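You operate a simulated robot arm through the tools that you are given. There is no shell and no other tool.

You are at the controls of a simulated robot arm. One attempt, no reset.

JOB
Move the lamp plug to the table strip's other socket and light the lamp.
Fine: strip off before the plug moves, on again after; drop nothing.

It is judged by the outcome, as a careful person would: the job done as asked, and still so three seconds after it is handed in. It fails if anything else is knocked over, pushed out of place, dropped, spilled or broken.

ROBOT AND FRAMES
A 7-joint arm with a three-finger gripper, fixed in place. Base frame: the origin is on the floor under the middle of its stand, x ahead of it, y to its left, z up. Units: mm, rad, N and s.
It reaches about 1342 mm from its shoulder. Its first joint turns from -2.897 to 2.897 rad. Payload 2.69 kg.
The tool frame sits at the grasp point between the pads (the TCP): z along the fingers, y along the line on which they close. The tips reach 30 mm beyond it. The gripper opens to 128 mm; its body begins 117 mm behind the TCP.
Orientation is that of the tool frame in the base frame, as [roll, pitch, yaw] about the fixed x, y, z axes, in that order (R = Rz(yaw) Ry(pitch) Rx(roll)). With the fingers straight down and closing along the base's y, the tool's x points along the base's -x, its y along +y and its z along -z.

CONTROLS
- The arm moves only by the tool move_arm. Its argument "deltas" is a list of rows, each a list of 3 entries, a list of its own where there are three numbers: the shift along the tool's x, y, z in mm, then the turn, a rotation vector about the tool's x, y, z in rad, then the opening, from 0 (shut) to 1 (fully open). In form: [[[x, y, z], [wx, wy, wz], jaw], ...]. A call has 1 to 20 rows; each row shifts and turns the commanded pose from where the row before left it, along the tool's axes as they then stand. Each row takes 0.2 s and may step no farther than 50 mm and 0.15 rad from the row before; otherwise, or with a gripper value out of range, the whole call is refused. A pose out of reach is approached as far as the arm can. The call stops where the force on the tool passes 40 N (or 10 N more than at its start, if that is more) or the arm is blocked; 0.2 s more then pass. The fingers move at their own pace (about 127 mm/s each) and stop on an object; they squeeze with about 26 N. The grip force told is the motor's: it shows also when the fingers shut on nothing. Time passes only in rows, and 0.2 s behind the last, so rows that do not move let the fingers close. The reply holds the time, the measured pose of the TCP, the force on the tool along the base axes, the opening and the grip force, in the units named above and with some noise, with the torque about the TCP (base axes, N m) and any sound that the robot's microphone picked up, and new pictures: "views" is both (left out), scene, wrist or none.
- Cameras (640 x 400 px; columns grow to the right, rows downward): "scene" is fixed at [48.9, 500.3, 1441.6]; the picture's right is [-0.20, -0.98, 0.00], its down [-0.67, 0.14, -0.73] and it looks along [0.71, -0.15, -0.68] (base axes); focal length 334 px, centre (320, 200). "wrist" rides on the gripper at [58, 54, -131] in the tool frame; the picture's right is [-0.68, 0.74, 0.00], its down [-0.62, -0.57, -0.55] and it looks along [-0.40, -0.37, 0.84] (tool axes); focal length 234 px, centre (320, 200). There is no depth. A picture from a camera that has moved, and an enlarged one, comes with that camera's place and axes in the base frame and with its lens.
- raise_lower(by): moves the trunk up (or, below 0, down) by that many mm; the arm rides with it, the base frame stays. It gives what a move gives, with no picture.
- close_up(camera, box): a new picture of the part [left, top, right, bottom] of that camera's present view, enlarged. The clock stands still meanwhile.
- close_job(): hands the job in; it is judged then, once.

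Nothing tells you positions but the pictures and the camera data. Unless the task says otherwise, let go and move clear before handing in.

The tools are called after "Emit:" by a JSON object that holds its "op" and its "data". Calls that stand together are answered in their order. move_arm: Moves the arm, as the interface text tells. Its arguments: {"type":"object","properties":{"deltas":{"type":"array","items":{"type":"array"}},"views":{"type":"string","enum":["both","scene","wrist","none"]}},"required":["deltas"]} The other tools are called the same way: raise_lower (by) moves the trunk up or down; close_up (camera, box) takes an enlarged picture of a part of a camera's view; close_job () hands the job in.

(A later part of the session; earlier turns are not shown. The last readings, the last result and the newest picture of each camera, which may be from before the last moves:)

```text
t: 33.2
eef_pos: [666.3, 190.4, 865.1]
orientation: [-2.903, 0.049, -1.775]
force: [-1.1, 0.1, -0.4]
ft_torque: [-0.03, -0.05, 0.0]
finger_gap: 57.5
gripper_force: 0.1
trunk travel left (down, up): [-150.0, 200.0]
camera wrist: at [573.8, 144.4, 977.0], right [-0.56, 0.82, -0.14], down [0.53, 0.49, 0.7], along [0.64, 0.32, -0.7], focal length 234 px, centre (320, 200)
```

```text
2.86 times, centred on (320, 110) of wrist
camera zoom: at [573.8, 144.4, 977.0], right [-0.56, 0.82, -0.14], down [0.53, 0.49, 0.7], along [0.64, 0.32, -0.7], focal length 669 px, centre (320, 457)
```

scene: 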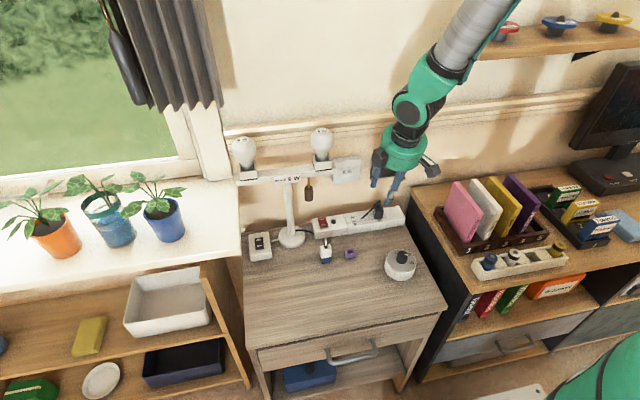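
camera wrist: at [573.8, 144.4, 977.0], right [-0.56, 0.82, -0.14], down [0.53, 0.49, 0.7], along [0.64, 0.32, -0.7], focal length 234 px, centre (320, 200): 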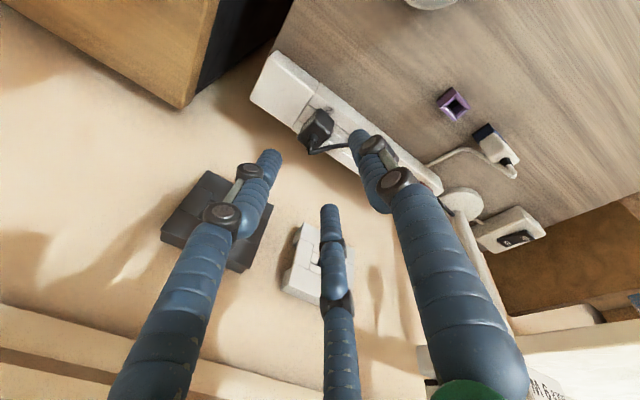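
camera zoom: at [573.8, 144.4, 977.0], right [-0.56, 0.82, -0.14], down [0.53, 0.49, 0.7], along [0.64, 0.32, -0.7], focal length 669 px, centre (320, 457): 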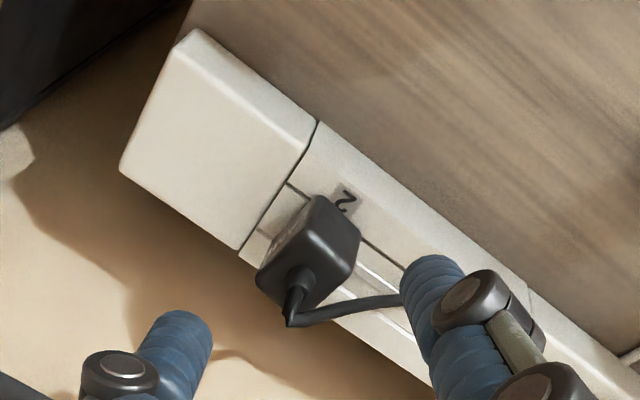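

The plug is fully home in socket 2 with the strip still off. Next I need the ON end of the red rocker, so I'll back away, turn the hand back to the pressing posture and close the fingers.

Emit:
{"op": "move_arm", "data": {"deltas": [[[-14.5, 26.8, -23.8], [0, 0, 0], 0.45], [[-14.5, 26.8, -23.8], [0, 0, 0], 0.45], [[0, 0, 0], [0.133, -0.0284, 0], 0.2], [[0, 0, 0], [0.133, -0.0284, 0], 0], [[0, 0, 0], [0.133, -0.0284, 0], 0], [[0, 0, 0], [0.133, -0.0284, 0], 0], [[0, 0, 0], [0, 0, 0.136], 0], [[0, 0, 0], [0, 0, 0.136], 0], [[0, 0, 0], [0, 0, 0.136], 0], [[0, 0, 0], [0, 0, 0.136], 0], [[0, 0, 0], [0, 0, 0.136], 0], [[0, 0, 0], [0, 0, 0], 0]]}}

```text
t: 35.8
eef_pos: [611.3, 227.3, 900.6]
orientation: [-2.578, 0.584, -2.288]
force: [-0.9, 0.8, -0.7]
ft_torque: [0.0, 0.0, -0.01]
finger_gap: 2.0
gripper_force: 26.0
trunk travel left (down, up): [-150.0, 200.0]
camera wrist: at [463.8, 233.3, 936.4], right [0.05, 1.0, 0.04], down [0.2, -0.05, 0.98], along [0.98, -0.04, -0.2], focal length 234 px, centre (320, 200)
```

scene: 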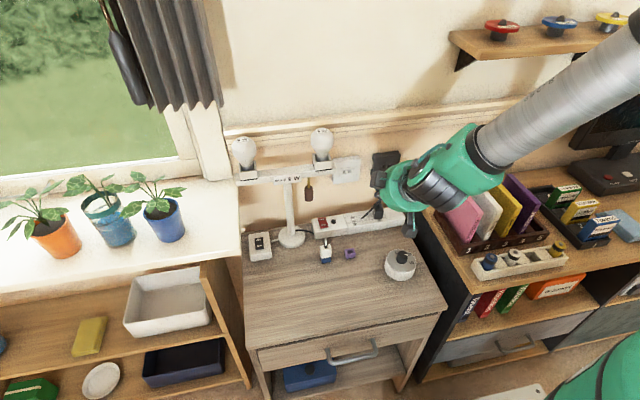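
wrist: 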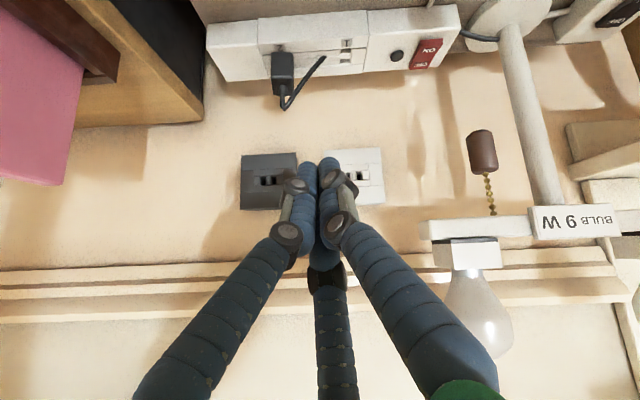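

The posture is on track. I'll finish the roll and add the yaw.

Emit:
{"op": "move_arm", "data": {"deltas": [[[0, 0, 0], [0, 0, 0.136], 0], [[0, 0, 0], [0, 0, 0.136], 0], [[0, 0, 0], [0, 0, 0.136], 0], [[0, 0, 0], [0, 0, 0.136], 0], [[0, 0, 0], [0, 0, 0.136], 0], [[0, 0, 0], [-0.0943, 0, -0.0943], 0], [[0, 0, 0], [-0.0943, 0, -0.0943], 0], [[0, 0, 0], [-0.0943, 0, -0.0943], 0], [[0, 0, 0], [-0.0943, 0, -0.0943], 0], [[0, 0, 0], [-0.0943, 0, -0.0943], 0], [[0, 0, 0], [-0.0943, 0, -0.0943], 0], [[0, 0, 0], [0, 0, 0], 0]]}}

```text
t: 38.4
eef_pos: [610.3, 234.9, 903.7]
orientation: [-3.128, 0.784, -2.805]
force: [0.1, -1.5, 0.2]
ft_torque: [0.0, -0.01, 0.02]
finger_gap: 2.2
gripper_force: 26.2
out of reach, approached as far as the arm can: row 8, 9, 10, 11
trunk travel left (down, up): [-150.0, 200.0]
camera wrist: at [466.5, 243.1, 953.6], right [0.22, 0.86, 0.47], down [0.22, -0.51, 0.83], along [0.95, -0.07, -0.3], focal length 234 px, centre (320, 200)
```

scene: 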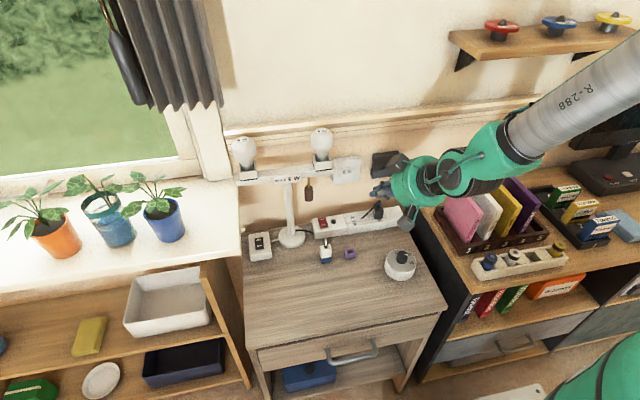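
wrist: 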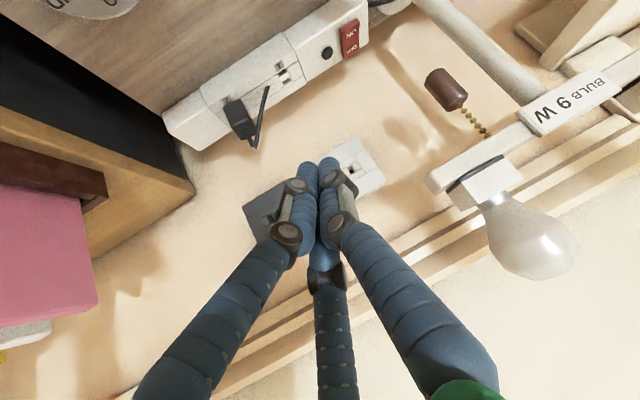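

The arm stopped at about 0.34 rad of yaw, nearly the posture used for the OFF press, which is fine. I'll move to a stand-off in front of the ON end.

Emit:
{"op": "move_arm", "data": {"deltas": [[[11.1, 31.3, 25.6], [0, 0, 0], 0], [[11.1, 31.3, 25.6], [0, 0, 0], 0], [[11.0, 31.3, 25.7], [0, 0, 0], 0], [[0, 0, 0], [0, 0, 0], 0], [[0, 0, 0], [0, 0, 0], 0]]}}

Emit:
{"op": "close_up", "data": {"camera": "wrist", "box": [240, 60, 400, 180]}}

Emit:
{"op": "close_up", "data": {"camera": "scene", "box": [270, 150, 430, 270]}}

```text
t: 39.6
eef_pos: [609.7, 332.1, 824.1]
orientation: [-3.127, 0.785, -2.805]
force: [0.7, 0.1, -0.6]
ft_torque: [0.0, -0.02, -0.04]
finger_gap: 2.2
gripper_force: 26.1
trunk travel left (down, up): [-150.0, 200.0]
camera wrist: at [466.1, 339.9, 874.8], right [0.22, 0.86, 0.47], down [0.22, -0.51, 0.83], along [0.95, -0.07, -0.3], focal length 234 px, centre (320, 200)
```

scene: 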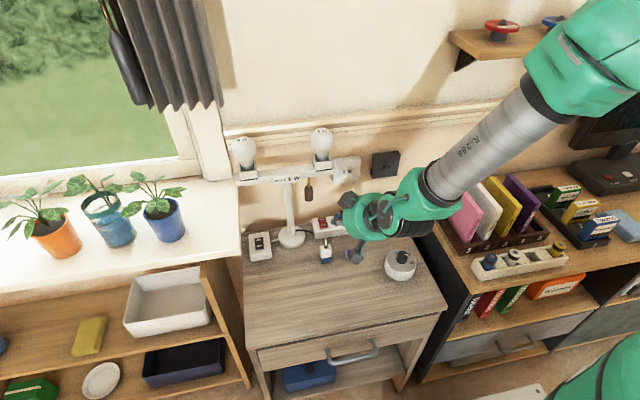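
wrist: 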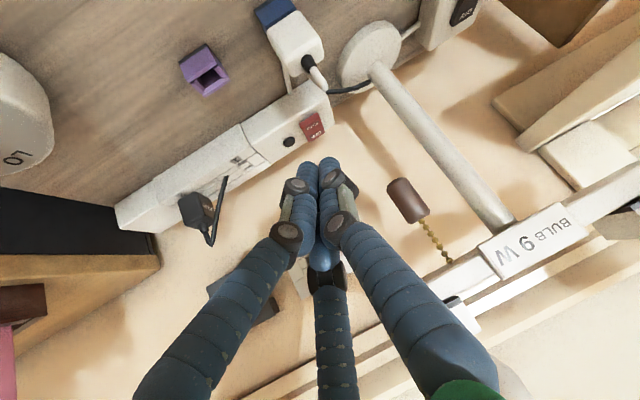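

```text
3.33 times, centred on (320, 120) of wrist
camera zoom: at [466.1, 339.9, 874.8], right [0.22, 0.86, 0.47], down [0.22, -0.51, 0.83], along [0.95, -0.07, -0.3], focal length 781 px, centre (320, 467)
```

zoom: 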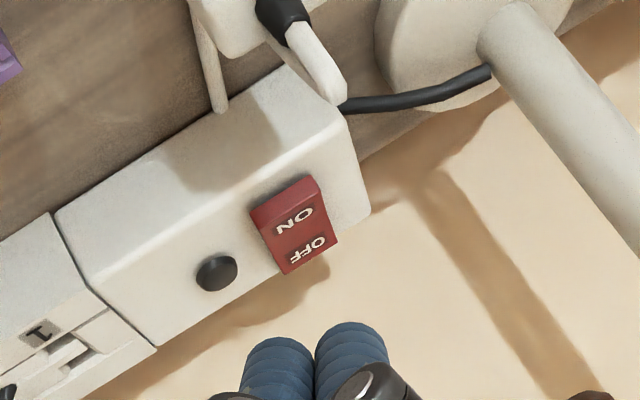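

```text
3.33 times, centred on (350, 210) of scene
camera zoom: at [48.9, 500.3, 1441.6], right [-0.2, -0.98, 0.0], down [-0.67, 0.14, -0.73], along [0.71, -0.15, -0.68], focal length 1112 px, centre (220, 167)
```

zoom: 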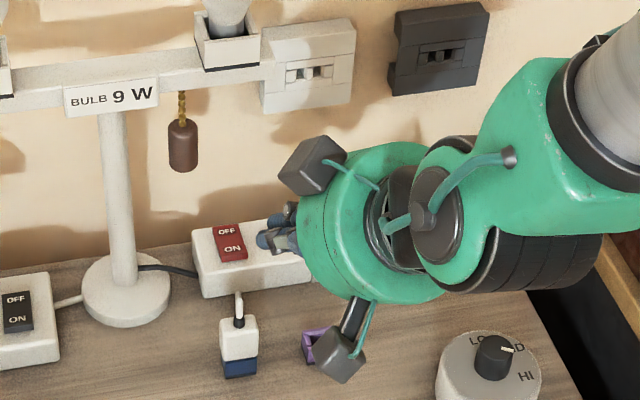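

There's good clearance from the charger, bar and bulb, and the ON half is at about (686, 356). I'll advance to just short of it.

Emit:
{"op": "move_arm", "data": {"deltas": [[[-1.2, 1.3, 26.4], [0, 0, 0], 0], [[-1.2, 1.3, 26.4], [0, 0, 0], 0], [[-1.2, 1.4, 26.3], [0, 0, 0], 0], [[0, 0, 0], [0, 0, 0], 0]], "views": "wrist"}}

Emit:
{"op": "close_up", "data": {"camera": "wrist", "box": [240, 70, 400, 190]}}

Emit:
{"op": "close_up", "data": {"camera": "scene", "box": [270, 150, 430, 270]}}

```text
t: 40.6
eef_pos: [664.0, 354.3, 770.2]
orientation: [-3.128, 0.783, -2.804]
force: [0.0, 0.0, -0.6]
ft_torque: [-0.03, -0.01, -0.02]
finger_gap: 2.3
gripper_force: 25.8
trunk travel left (down, up): [-150.0, 200.0]
camera wrist: at [520.2, 363.1, 821.3], right [0.22, 0.86, 0.47], down [0.22, -0.51, 0.83], along [0.95, -0.07, -0.3], focal length 234 px, centre (320, 200)
```

wrist: 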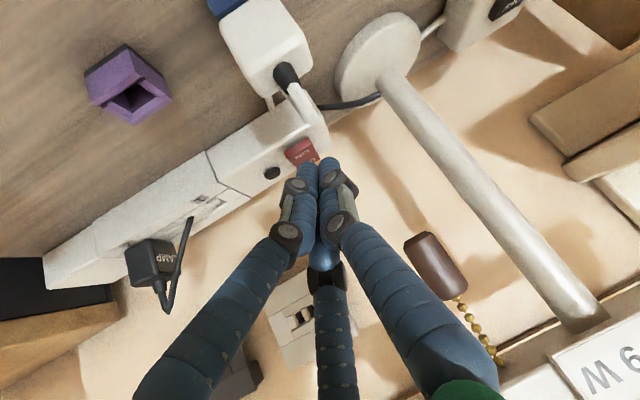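

```text
3.33 times, centred on (320, 130) of wrist
camera zoom: at [520.2, 363.1, 821.3], right [0.22, 0.86, 0.47], down [0.22, -0.51, 0.83], along [0.95, -0.07, -0.3], focal length 781 px, centre (320, 433)
```

zoom: 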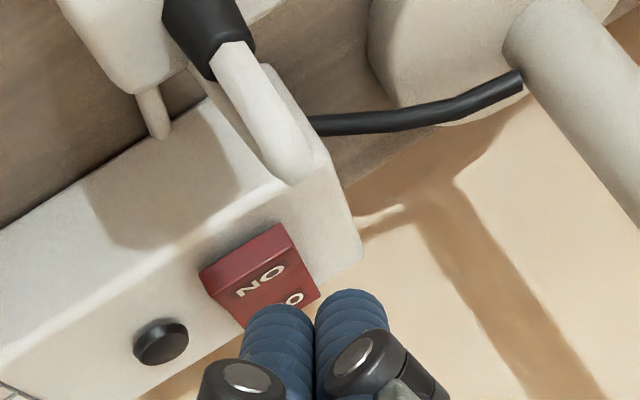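

```text
3.33 times, centred on (350, 210) of scene
camera zoom: at [48.9, 500.3, 1441.6], right [-0.2, -0.98, 0.0], down [-0.67, 0.14, -0.73], along [0.71, -0.15, -0.68], focal length 1112 px, centre (220, 167)
```

zoom: 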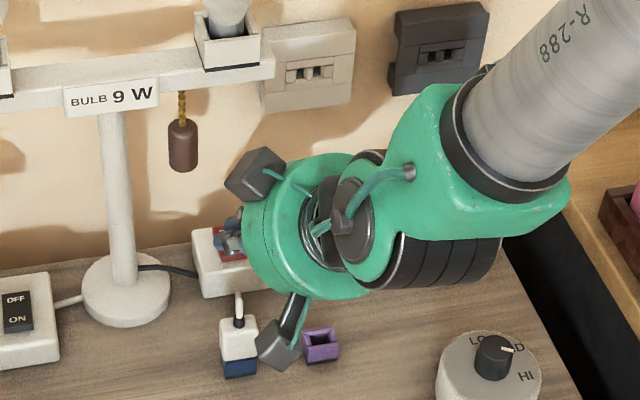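

I'm aligned over the ON label. I'll make the final approach and press down in small steps.

Emit:
{"op": "move_arm", "data": {"deltas": [[[-0.3, -0.2, 14.7], [0, 0, 0], 0], [[0, 0, 0], [0, 0, 0], 0], [[1.77, 0, 1.77], [0, 0, 0], 0], [[1.77, 0, 1.77], [0, 0, 0], 0]], "views": "wrist"}}

Emit:
{"op": "close_up", "data": {"camera": "wrist", "box": [240, 80, 400, 200]}}

```text
t: 41.6
eef_pos: [674.3, 357.5, 756.0]
orientation: [-3.126, 0.784, -2.806]
force: [0.6, 0.2, 0.2]
ft_torque: [0.01, 0.01, 0.01]
finger_gap: 2.0
gripper_force: 25.8
trunk travel left (down, up): [-150.0, 200.0]
camera wrist: at [529.9, 366.2, 805.7], right [0.22, 0.86, 0.47], down [0.22, -0.51, 0.83], along [0.95, -0.07, -0.3], focal length 234 px, centre (320, 200)
```

wrist: 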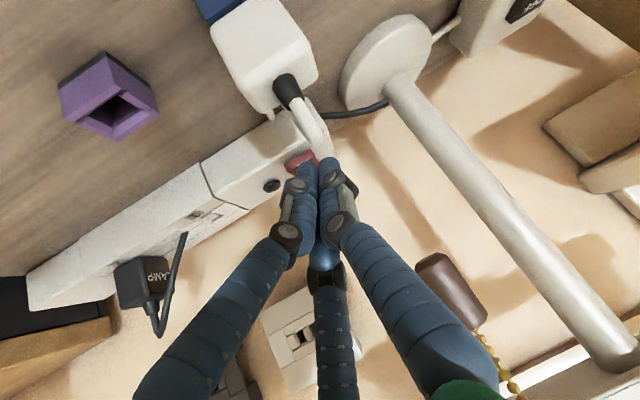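

```text
3.33 times, centred on (320, 140) of wrist
camera zoom: at [529.9, 366.2, 805.7], right [0.22, 0.86, 0.47], down [0.22, -0.51, 0.83], along [0.95, -0.07, -0.3], focal length 781 px, centre (320, 400)
```

zoom: 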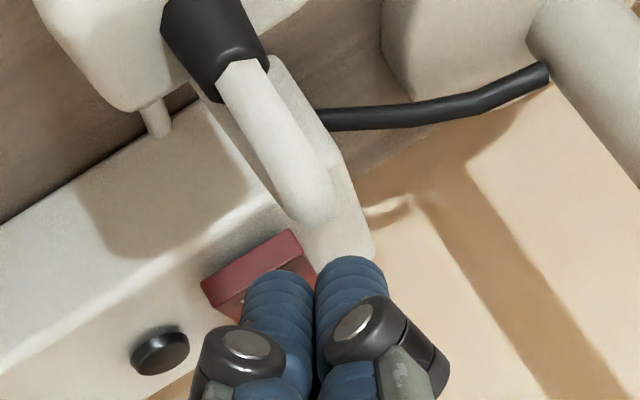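

There's no contact yet, so I'll press down a few more millimetres.

Emit:
{"op": "move_arm", "data": {"deltas": [[[1.5, 0, 1.5], [0, 0, 0], 0], [[1.5, 0, 1.5], [0, 0, 0], 0]], "views": "both"}}

Emit:
{"op": "close_up", "data": {"camera": "wrist", "box": [240, 80, 400, 200]}}

```text
t: 42.2
eef_pos: [672.2, 358.8, 751.4]
orientation: [-3.128, 0.784, -2.807]
force: [0.5, -0.2, -0.8]
ft_torque: [0.0, -0.01, -0.01]
finger_gap: 2.4
gripper_force: 26.0
trunk travel left (down, up): [-150.0, 200.0]
camera wrist: at [529.9, 366.9, 801.7], right [0.22, 0.86, 0.47], down [0.22, -0.51, 0.83], along [0.95, -0.07, -0.3], focal length 234 px, centre (320, 200)
```

scene: 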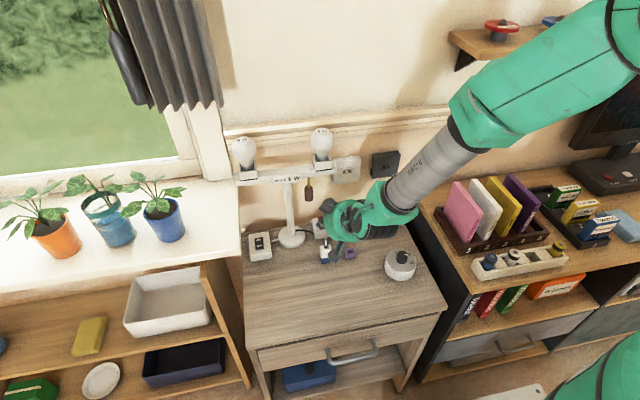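
wrist: 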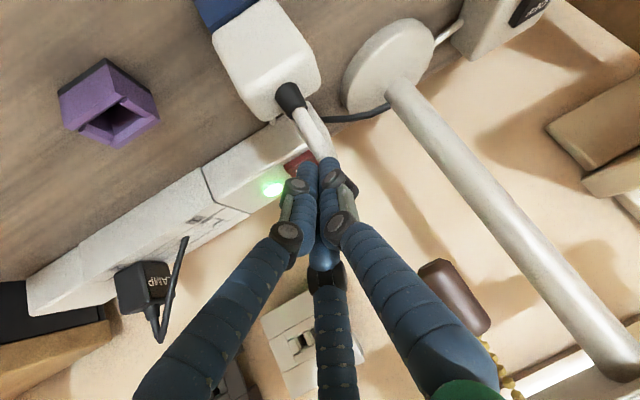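

```text
3.33 times, centred on (320, 140) of wrist
camera zoom: at [529.9, 366.9, 801.7], right [0.22, 0.86, 0.47], down [0.22, -0.51, 0.83], along [0.95, -0.07, -0.3], focal length 781 px, centre (320, 400)
```

zoom: 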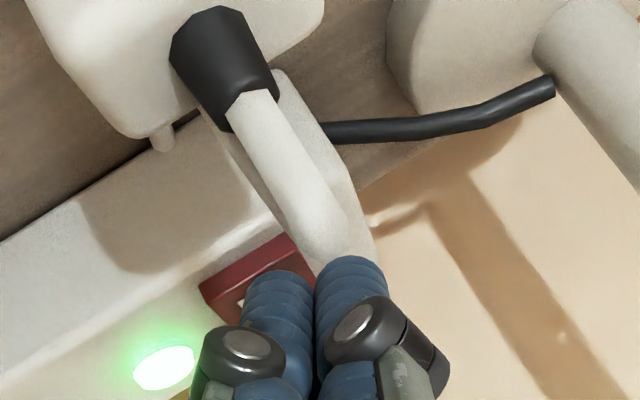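

The green light is back, so the strip is on. The bulbs still look dark. I'll retreat and check whether the lamp's own black rocker box is still off.

Emit:
{"op": "move_arm", "data": {"deltas": [[[-2, 0, -12], [0, 0, 0], 0], [[0, 0, -30], [0, 0, 0], 0], [[0, 0, -35], [0, 0, 0], 0], [[0, 0, -35], [0, 0, 0], 0], [[0, 0, 0], [0, 0, 0], 0]]}}

Emit:
{"op": "close_up", "data": {"camera": "scene", "box": [225, 125, 345, 205]}}

Emit:
{"op": "close_up", "data": {"camera": "scene", "box": [235, 215, 315, 265]}}

Emit:
{"op": "close_up", "data": {"camera": "scene", "box": [305, 195, 415, 250]}}

```text
t: 43.4
eef_pos: [598.9, 334.4, 833.6]
orientation: [-3.128, 0.784, -2.807]
force: [-1.4, -0.3, 0.1]
ft_torque: [-0.02, 0.0, 0.03]
finger_gap: 2.1
gripper_force: 25.4
trunk travel left (down, up): [-150.0, 200.0]
camera wrist: at [455.9, 342.7, 883.4], right [0.22, 0.86, 0.47], down [0.22, -0.51, 0.83], along [0.95, -0.07, -0.3], focal length 234 px, centre (320, 200)
```

scene: 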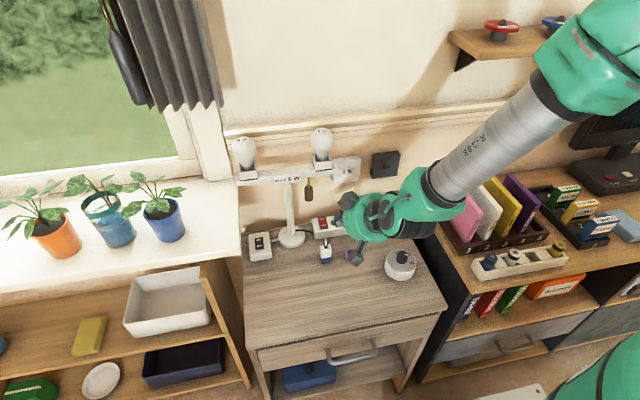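
wrist: 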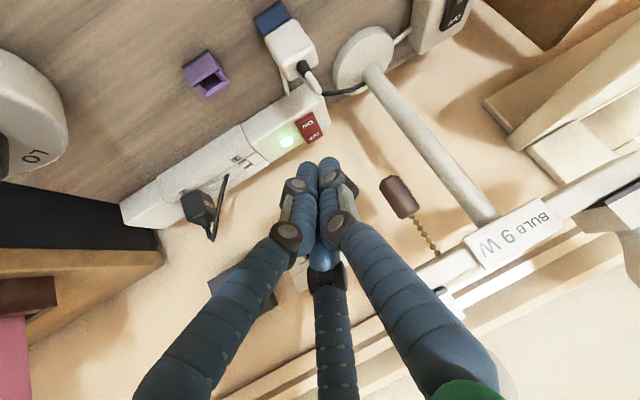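

```text
5.00 times, centred on (285, 165) of scene
camera zoom: at [48.9, 500.3, 1441.6], right [-0.2, -0.98, 0.0], down [-0.67, 0.14, -0.73], along [0.71, -0.15, -0.68], focal length 1668 px, centre (495, 375)
```

zoom: 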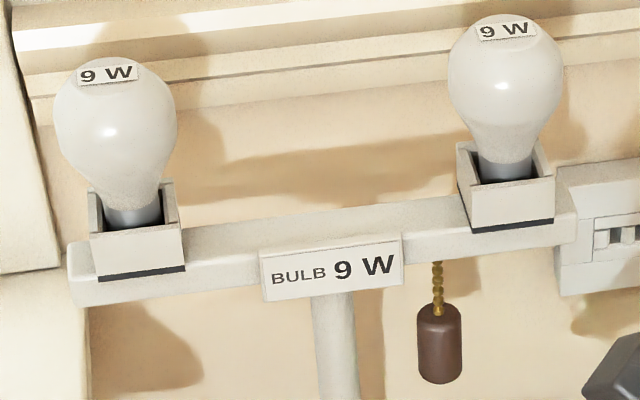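

```text
8.00 times, centred on (275, 240) of scene
camera zoom: at [48.9, 500.3, 1441.6], right [-0.2, -0.98, 0.0], down [-0.67, 0.14, -0.73], along [0.71, -0.15, -0.68], focal length 2669 px, centre (680, -120)
```

zoom: 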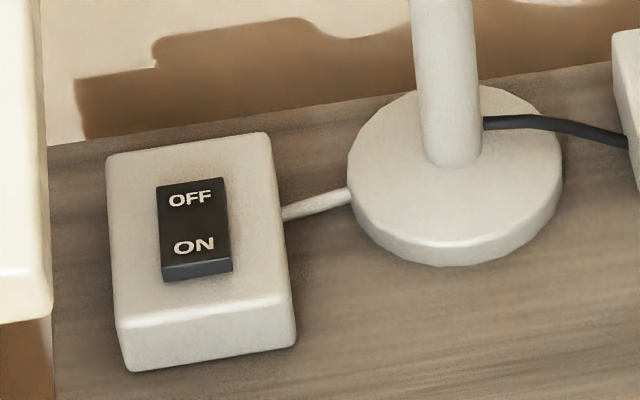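

```text
5.82 times, centred on (360, 222) of scene
camera zoom: at [48.9, 500.3, 1441.6], right [-0.2, -0.98, 0.0], down [-0.67, 0.14, -0.73], along [0.71, -0.15, -0.68], focal length 1941 px, centre (87, 69)
```

zoom: 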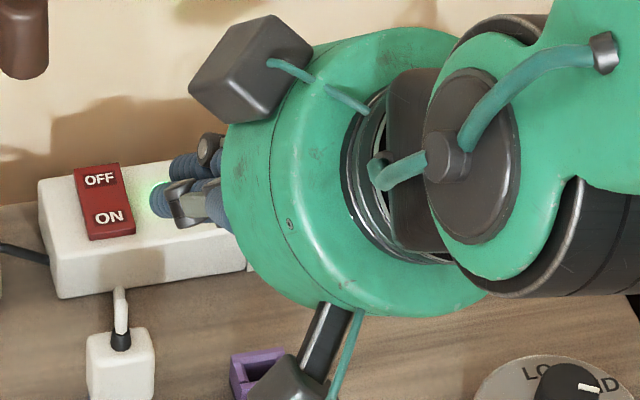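

The lamp is still dark because its own black rocker box is at OFF (the ON end is raised), near (666, 545, 717). I'll move the hand left to look at it before pressing ON.

Emit:
{"op": "move_arm", "data": {"deltas": [[[-4.5, 43.9, -5.5], [0, 0, 0], 0], [[-4.5, 43.9, -5.5], [0, 0, 0], 0], [[-4.5, 43.9, -5.5], [0, 0, 0], 0], [[-4.5, 43.9, -5.5], [0, 0, 0], 0], [[0, 0, 0], [0, 0, 0], 0]]}}

Emit:
{"op": "close_up", "data": {"camera": "wrist", "box": [220, 30, 420, 180]}}

Emit:
{"op": "close_up", "data": {"camera": "scene", "box": [305, 195, 415, 250]}}

```text
t: 44.6
eef_pos: [541.4, 500.5, 859.8]
orientation: [-3.125, 0.783, -2.804]
force: [0.6, 0.2, -0.2]
ft_torque: [-0.05, 0.02, 0.0]
finger_gap: 2.1
gripper_force: 25.6
trunk travel left (down, up): [-150.0, 200.0]
camera wrist: at [398.2, 508.6, 908.9], right [0.22, 0.86, 0.47], down [0.22, -0.51, 0.83], along [0.95, -0.07, -0.3], focal length 234 px, centre (320, 200)
```

scene: 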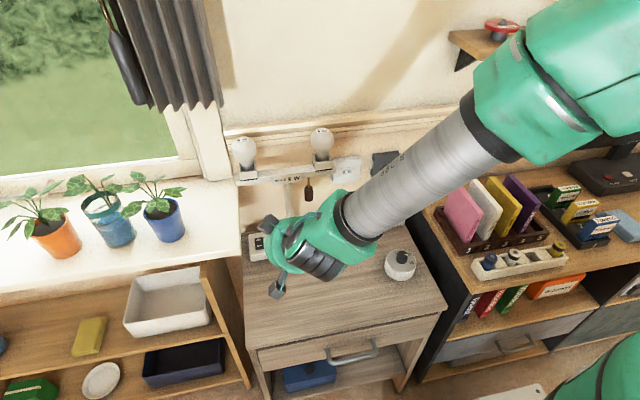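
wrist: 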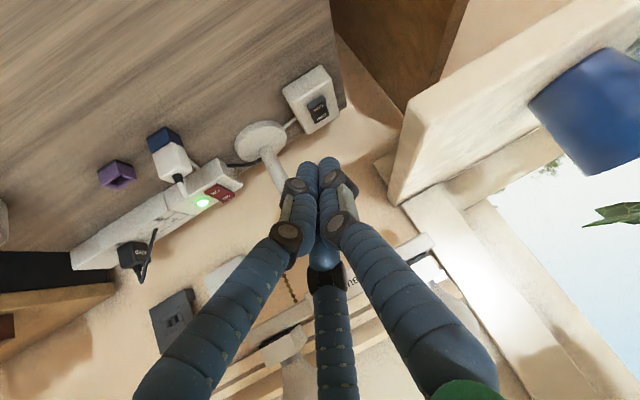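

```text
2.67 times, centred on (320, 105) of wrist
camera zoom: at [398.2, 508.6, 908.9], right [0.22, 0.86, 0.47], down [0.22, -0.51, 0.83], along [0.95, -0.07, -0.3], focal length 624 px, centre (320, 453)
```

zoom: 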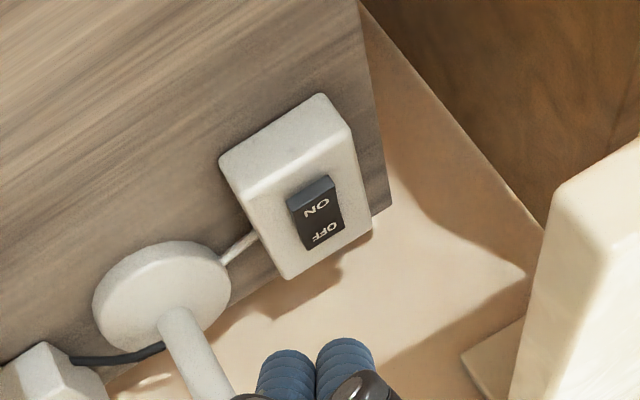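

```text
5.82 times, centred on (360, 222) of scene
camera zoom: at [48.9, 500.3, 1441.6], right [-0.2, -0.98, 0.0], down [-0.67, 0.14, -0.73], along [0.71, -0.15, -0.68], focal length 1941 px, centre (87, 69)
```

zoom: 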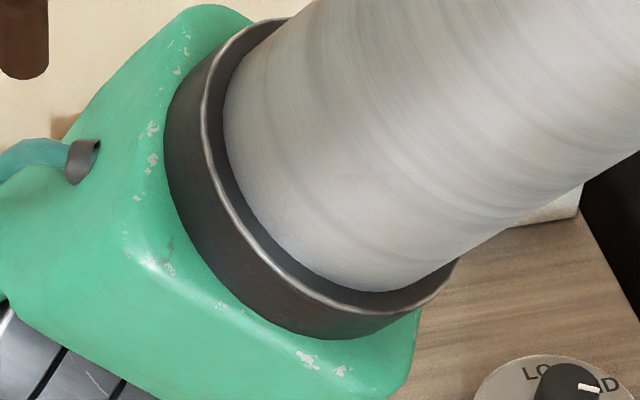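

The window sill is a slab at z≈839–855 with its edge at y≈579, close to the black box. I'll yaw the hand further so its body stays to the right of the sill.

Emit:
{"op": "move_arm", "data": {"deltas": [[[0, 0, 0], [-0.0943, -0.0014, -0.0943], 0], [[0, 0, 0], [-0.0943, -0.0014, -0.0943], 0], [[0, 0, 0], [-0.0943, -0.0014, -0.0943], 0], [[0, 0, 0], [0, 0, 0], 0]]}}

```text
t: 45.6
eef_pos: [540.5, 500.6, 859.0]
orientation: [-3.122, 0.782, -2.408]
force: [-1.0, 0.5, -0.3]
ft_torque: [-0.01, -0.01, -0.01]
finger_gap: 2.0
gripper_force: 26.4
trunk travel left (down, up): [-150.0, 200.0]
camera wrist: at [404.9, 452.3, 909.5], right [-0.13, 0.87, 0.47], down [0.4, -0.38, 0.83], along [0.91, 0.3, -0.3], focal length 234 px, centre (320, 200)
```

scene: 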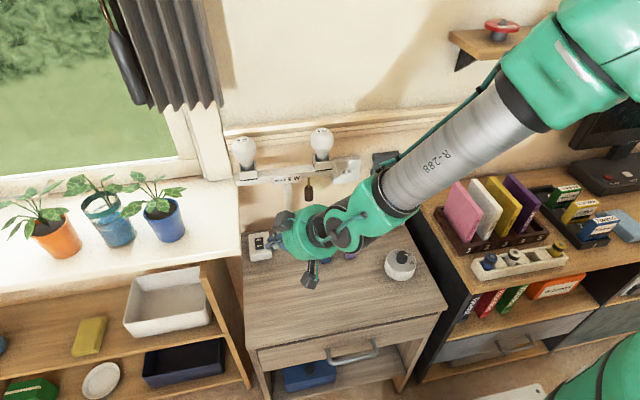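
wrist: 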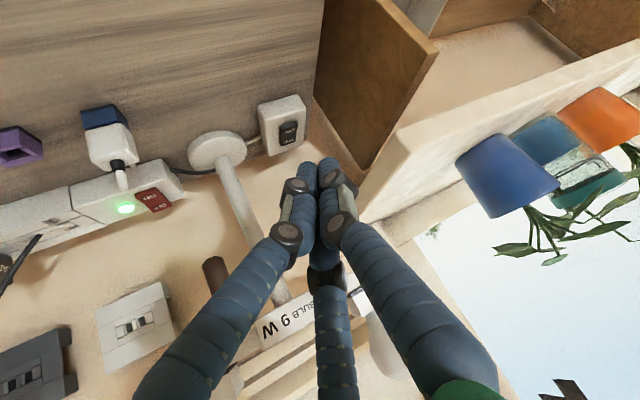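

Yaw is now about 0.73 rad and reachable. I'll zoom in on the black rocker to fix its location.

Emit:
{"op": "close_up", "data": {"camera": "wrist", "box": [240, 85, 336, 165]}}

Emit:
{"op": "close_up", "data": {"camera": "scene", "box": [235, 190, 345, 270]}}

```text
5.00 times, centred on (288, 125) of wrist
camera zoom: at [404.9, 452.3, 909.5], right [-0.13, 0.87, 0.47], down [0.4, -0.38, 0.83], along [0.91, 0.3, -0.3], focal length 1171 px, centre (480, 575)
```

zoom: 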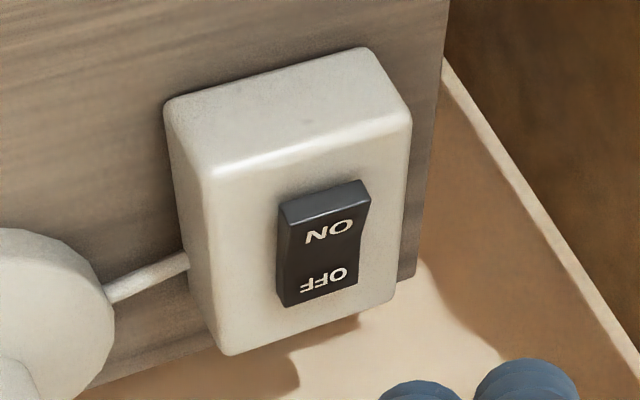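

```text
5.00 times, centred on (290, 230) of scene
camera zoom: at [48.9, 500.3, 1441.6], right [-0.2, -0.98, 0.0], down [-0.67, 0.14, -0.73], along [0.71, -0.15, -0.68], focal length 1668 px, centre (470, 50)
```

zoom: 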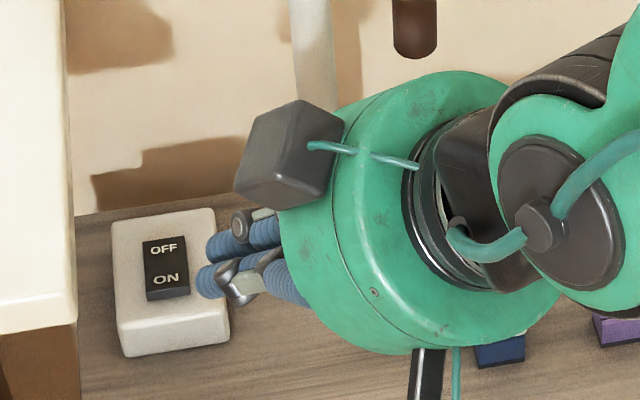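

The ON label of the black rocker is at about (651, 543.5, 721). I'll advance to just short of it.

Emit:
{"op": "move_arm", "data": {"deltas": [[[0.7, -8.4, 32.75], [0, 0, 0], 0], [[0.7, -8.4, 32.75], [0, 0, 0], 0], [[0.7, -8.4, 32.75], [0, 0, 0], 0], [[0.7, -8.4, 32.75], [0, 0, 0], 0], [[0, 0, 0], [0, 0, 0], 0]]}}

Emit:
{"op": "close_up", "data": {"camera": "wrist", "box": [240, 70, 400, 190]}}

Emit:
{"op": "close_up", "data": {"camera": "scene", "box": [225, 190, 335, 270]}}

```text
t: 46.8
eef_pos: [622.4, 557.8, 771.5]
orientation: [-3.116, 0.78, -2.405]
force: [0.4, 0.2, -0.4]
ft_torque: [0.03, -0.02, -0.02]
finger_gap: 2.3
gripper_force: 25.8
out of reach, approached as far as the arm can: row 1, 2, 3, 4
trunk travel left (down, up): [-150.0, 200.0]
camera wrist: at [485.0, 511.1, 822.4], right [-0.13, 0.88, 0.46], down [0.4, -0.38, 0.83], along [0.91, 0.29, -0.3], focal length 234 px, centre (320, 200)
```

scene: 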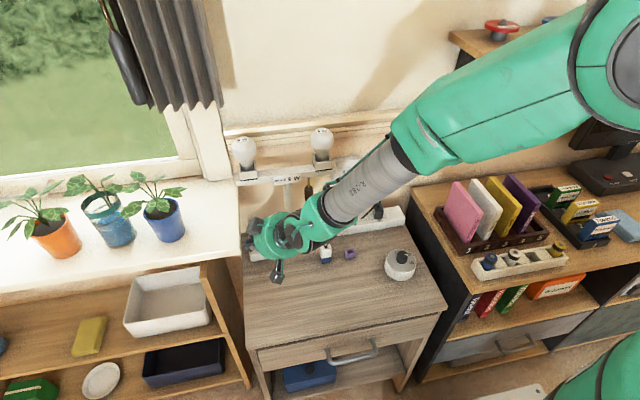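
wrist: 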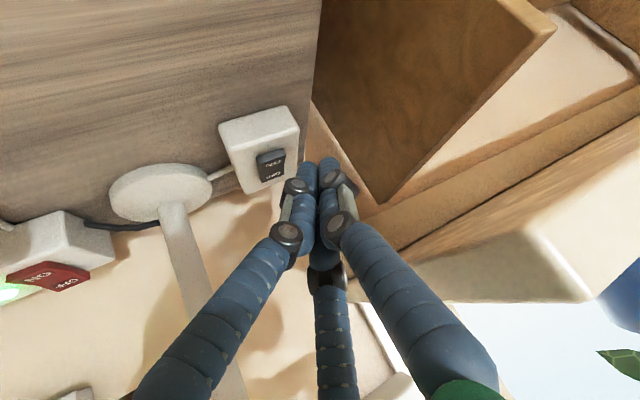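

```text
3.33 times, centred on (320, 130) of wrist
camera zoom: at [485.0, 511.1, 822.4], right [-0.13, 0.88, 0.46], down [0.4, -0.38, 0.83], along [0.91, 0.29, -0.3], focal length 781 px, centre (320, 433)
```

zoom: 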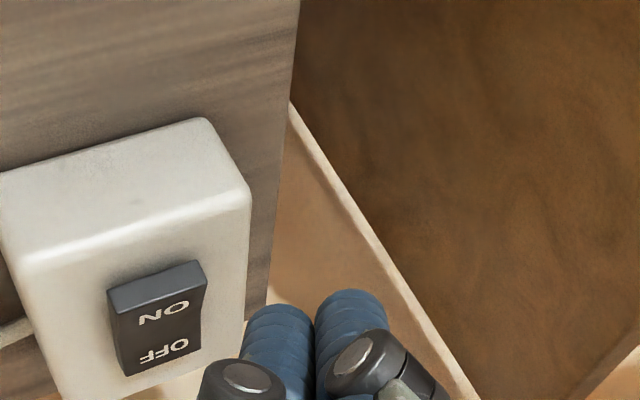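

```text
5.00 times, centred on (280, 230) of scene
camera zoom: at [48.9, 500.3, 1441.6], right [-0.2, -0.98, 0.0], down [-0.67, 0.14, -0.73], along [0.71, -0.15, -0.68], focal length 1668 px, centre (520, 50)
```

zoom: 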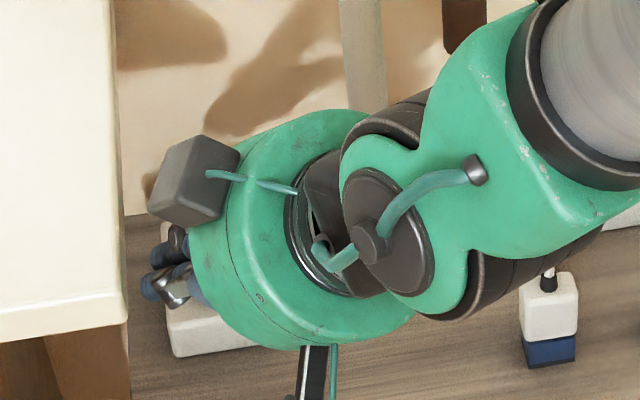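

The arm can't go that far right in that yaw (it seems limited to about its radial direction). I'll back off 30 mm and reduce yaw to about 0.6.

Emit:
{"op": "move_arm", "data": {"deltas": [[[0, 0, -30], [0, 0, 0], 0], [[0, -5, 0], [0.0916, 0.0018, 0.0922], 0], [[0, 0, 0], [0, 0, 0], 0], [[0, 0, 0], [0, 0, 0], 0]]}}

Emit:
{"op": "close_up", "data": {"camera": "wrist", "box": [240, 70, 400, 190]}}

```text
t: 47.8
eef_pos: [607.1, 544.0, 792.8]
orientation: [-3.129, 0.786, -2.536]
force: [-0.5, 1.1, -0.2]
ft_torque: [0.02, -0.02, 0.0]
finger_gap: 2.3
gripper_force: 25.4
out of reach, approached as far as the arm can: row 1
trunk travel left (down, up): [-150.0, 200.0]
camera wrist: at [466.7, 513.4, 843.9], right [-0.02, 0.88, 0.47], down [0.35, -0.43, 0.83], along [0.94, 0.18, -0.3], focal length 234 px, centre (320, 200)
```

scene: 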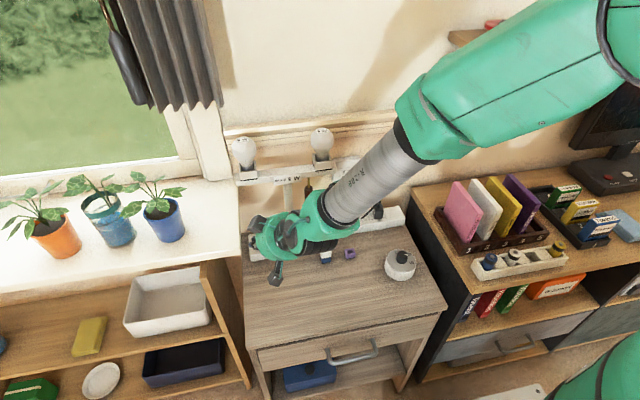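
wrist: 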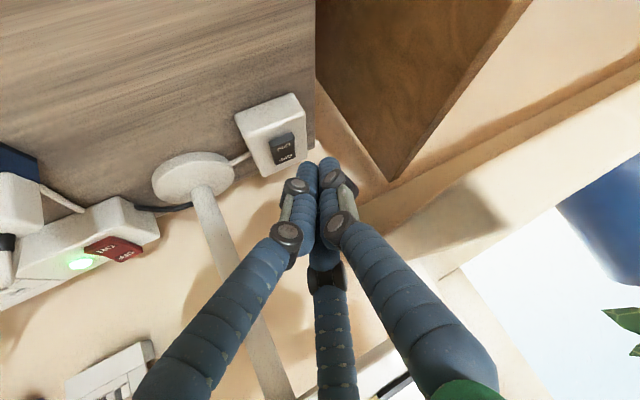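

```text
3.33 times, centred on (320, 130) of wrist
camera zoom: at [466.7, 513.4, 843.9], right [-0.02, 0.88, 0.47], down [0.35, -0.43, 0.83], along [0.94, 0.18, -0.3], focal length 781 px, centre (320, 433)
```

zoom: 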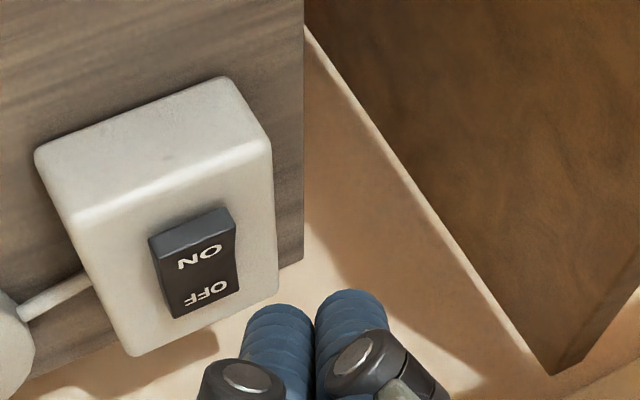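

Now it's reachable with yaw 0.6. The ON label is at about (652, 545), so I'll close in to just short of it.

Emit:
{"op": "move_arm", "data": {"deltas": [[[4.65, -9.3, 15.45], [0, 0, 0], 0], [[4.65, -9.3, 15.45], [0, 0, 0], 0], [[0, 0, 0], [0, 0, 0], 0]], "views": "wrist"}}

Emit:
{"op": "close_up", "data": {"camera": "wrist", "box": [240, 80, 400, 200]}}

Emit:
{"op": "close_up", "data": {"camera": "scene", "box": [225, 190, 335, 270]}}

```text
t: 48.6
eef_pos: [630.3, 535.9, 763.7]
orientation: [-3.126, 0.784, -2.534]
force: [-0.3, 0.4, 0.1]
ft_torque: [-0.03, -0.01, -0.03]
finger_gap: 2.4
gripper_force: 25.5
trunk travel left (down, up): [-150.0, 200.0]
camera wrist: at [490.1, 506.0, 814.7], right [-0.02, 0.88, 0.47], down [0.35, -0.43, 0.83], along [0.94, 0.18, -0.3], focal length 234 px, centre (320, 200)
```

wrist: 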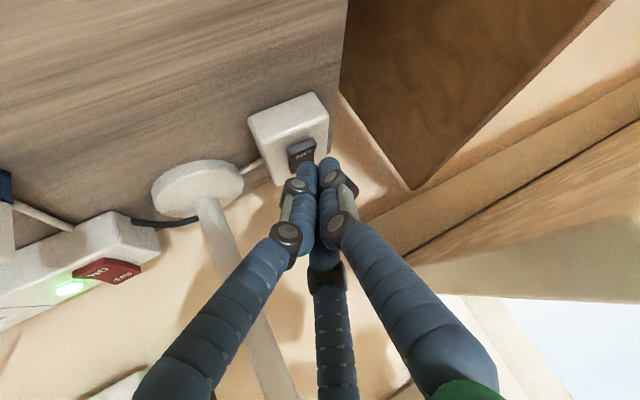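

```text
3.33 times, centred on (320, 140) of wrist
camera zoom: at [490.1, 506.0, 814.7], right [-0.02, 0.88, 0.47], down [0.35, -0.43, 0.83], along [0.94, 0.18, -0.3], focal length 781 px, centre (320, 400)
```

zoom: 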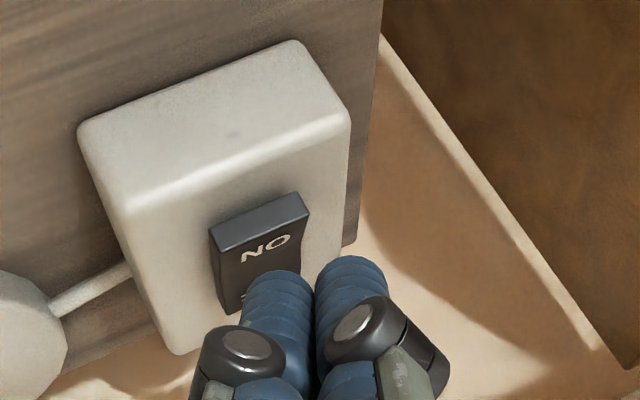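

```text
5.00 times, centred on (280, 230) of scene
camera zoom: at [48.9, 500.3, 1441.6], right [-0.2, -0.98, 0.0], down [-0.67, 0.14, -0.73], along [0.71, -0.15, -0.68], focal length 1668 px, centre (520, 50)
```

zoom: 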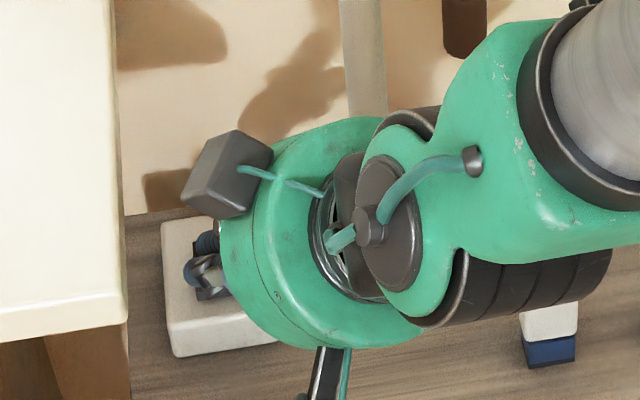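

The fingertip is right at the ON label. I'll make the final approach and press down.

Emit:
{"op": "move_arm", "data": {"deltas": [[[-1.4, 1.5, 12.2], [0, 0, 0], 0], [[0, 0, 0], [0, 0, 0], 0], [[1.5, 0, 1.5], [0, 0, 0], 0], [[1.5, 0, 1.5], [0, 0, 0], 0]], "views": "both"}}

Emit:
{"op": "close_up", "data": {"camera": "wrist", "box": [240, 80, 400, 200]}}

```text
t: 49.6
eef_pos: [638.0, 543.0, 751.8]
orientation: [-3.128, 0.785, -2.538]
force: [0.3, 0.3, 1.1]
ft_torque: [-0.01, -0.01, -0.02]
finger_gap: 2.3
gripper_force: 26.2
trunk travel left (down, up): [-150.0, 200.0]
camera wrist: at [497.0, 512.7, 803.3], right [-0.02, 0.88, 0.47], down [0.35, -0.43, 0.83], along [0.94, 0.18, -0.3], focal length 234 px, centre (320, 200)
```

scene: 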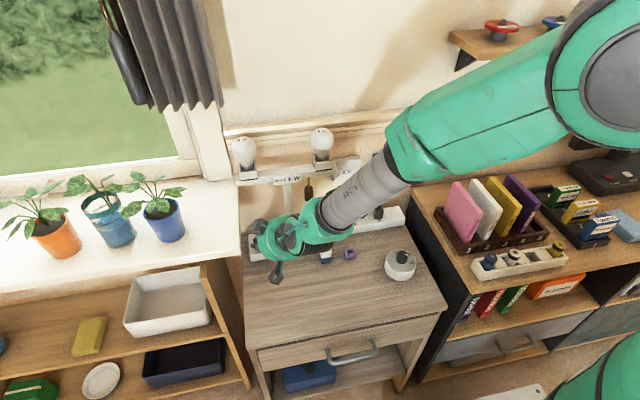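
wrist: 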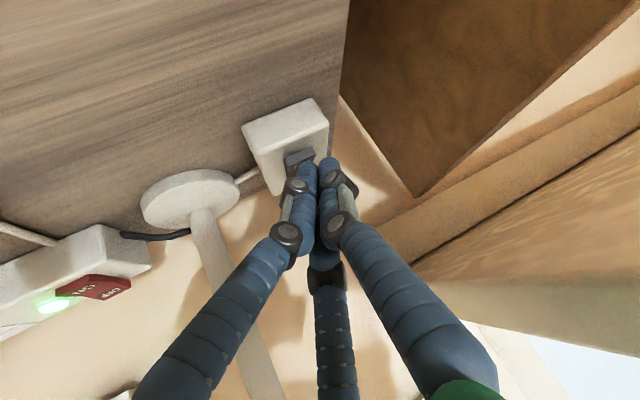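

```text
3.33 times, centred on (320, 140) of wrist
camera zoom: at [497.0, 512.7, 803.3], right [-0.02, 0.88, 0.47], down [0.35, -0.43, 0.83], along [0.94, 0.18, -0.3], focal length 781 px, centre (320, 400)
```

zoom: 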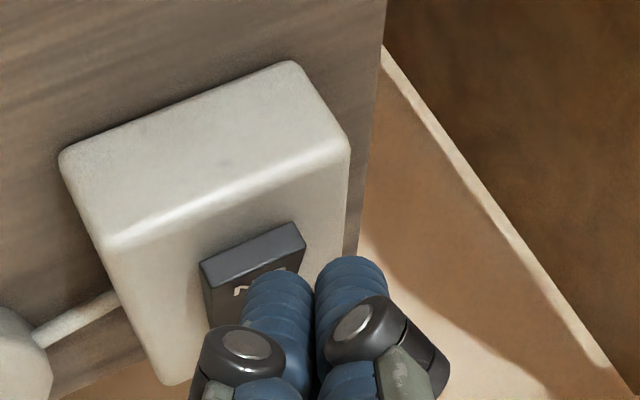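

No firm contact yet (about 1 N). I'll press a few more millimetres.

Emit:
{"op": "move_arm", "data": {"deltas": [[[1.5, 0, 1.5], [0, 0, 0], 0], [[1.5, 0, 1.5], [0, 0, 0], 0]], "views": "both"}}

Emit:
{"op": "close_up", "data": {"camera": "wrist", "box": [240, 80, 400, 200]}}

Emit:
{"op": "close_up", "data": {"camera": "scene", "box": [225, 120, 345, 200]}}

```text
t: 50.2
eef_pos: [636.8, 541.8, 748.0]
orientation: [-3.128, 0.784, -2.536]
force: [-0.3, -0.3, 0.2]
ft_torque: [0.02, 0.02, 0.03]
finger_gap: 2.5
gripper_force: 26.2
trunk travel left (down, up): [-150.0, 200.0]
camera wrist: at [496.5, 512.2, 799.0], right [-0.02, 0.88, 0.47], down [0.35, -0.43, 0.83], along [0.94, 0.18, -0.3], focal length 234 px, centre (320, 200)
```

scene: 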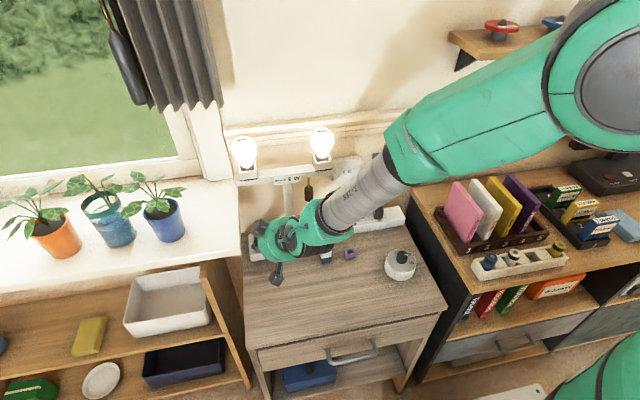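
wrist: 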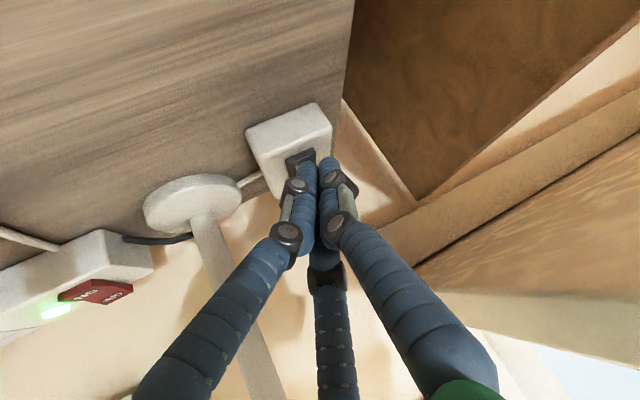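

```text
3.33 times, centred on (320, 140) of wrist
camera zoom: at [496.5, 512.2, 799.0], right [-0.02, 0.88, 0.47], down [0.35, -0.43, 0.83], along [0.94, 0.18, -0.3], focal length 781 px, centre (320, 400)
```

zoom: 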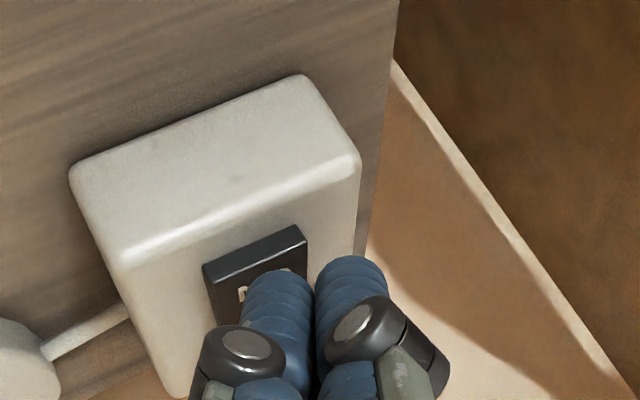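

```text
5.00 times, centred on (285, 160) of scene
camera zoom: at [48.9, 500.3, 1441.6], right [-0.2, -0.98, 0.0], down [-0.67, 0.14, -0.73], along [0.71, -0.15, -0.68], focal length 1668 px, centre (495, 400)
```

zoom: 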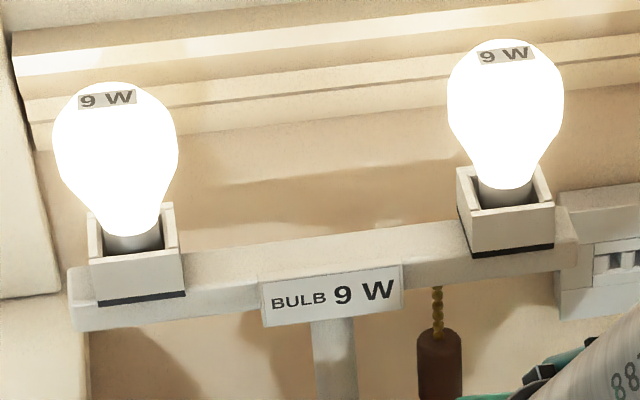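

Both bulbs are lit. I'll back straight out along the finger axis and then check the whole scene.

Emit:
{"op": "move_arm", "data": {"deltas": [[[-2, 0, -12], [0, 0, 0], 0], [[0, 0, -30], [0, 0, 0], 0], [[0, 0, -35], [0, 0, 0], 0], [[0, -20, -30], [0, 0, 0], 0], [[0, -35, -25], [0, 0, 0], 0], [[0, -35, -25], [0, 0, 0], 0], [[0, -35, -20], [0, 0, 0], 0], [[0, -35, -20], [0, 0, 0], 0], [[0, 0, 0], [0, 0, 0], 0]]}}

Emit:
{"op": "close_up", "data": {"camera": "scene", "box": [225, 120, 425, 280]}}

Emit:
{"op": "close_up", "data": {"camera": "wrist", "box": [0, 0, 640, 400]}}

```text
t: 52.2
eef_pos: [573.2, 391.9, 884.5]
orientation: [-3.108, 0.778, -2.535]
force: [0.2, 0.4, 0.7]
ft_torque: [0.02, 0.01, -0.02]
finger_gap: 2.1
gripper_force: 26.1
out of reach, approached as far as the arm can: row 6, 7, 8
trunk travel left (down, up): [-150.0, 200.0]
camera wrist: at [431.9, 363.9, 934.5], right [-0.01, 0.89, 0.46], down [0.34, -0.43, 0.84], along [0.94, 0.16, -0.3], focal length 234 px, centre (320, 200)
```

scene: 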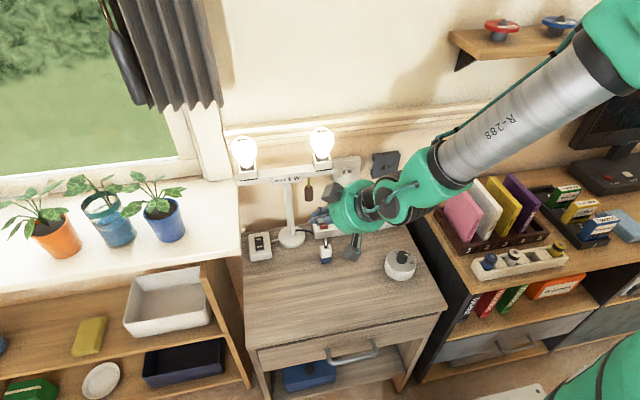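
wrist: 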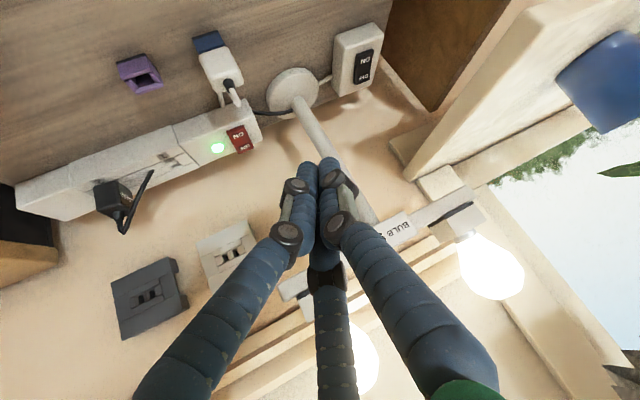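

```text
2.50 times, centred on (325, 200) of scene
camera zoom: at [48.9, 500.3, 1441.6], right [-0.2, -0.98, 0.0], down [-0.67, 0.14, -0.73], along [0.71, -0.15, -0.68], focal length 834 px, centre (308, 200)
```

zoom: 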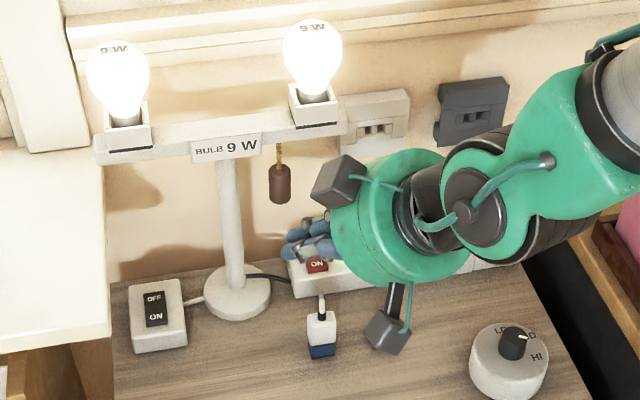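

```text
1.00 times, centred on (320, 200) of wrist (not enlarged: the box is as wide or as high as the picture)
camera zoom: at [431.9, 363.9, 934.5], right [-0.01, 0.89, 0.46], down [0.34, -0.43, 0.84], along [0.94, 0.16, -0.3], focal length 234 px, centre (320, 200)
```

zoom: 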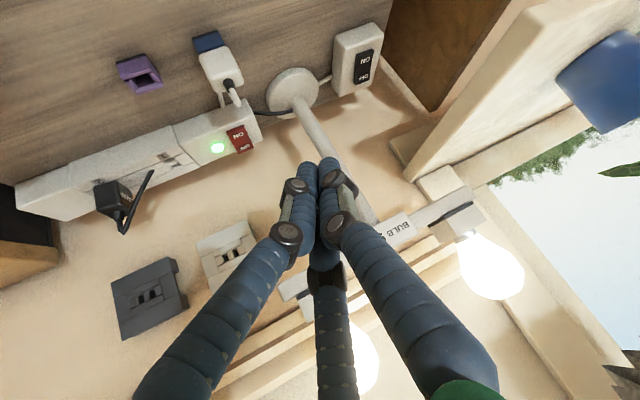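

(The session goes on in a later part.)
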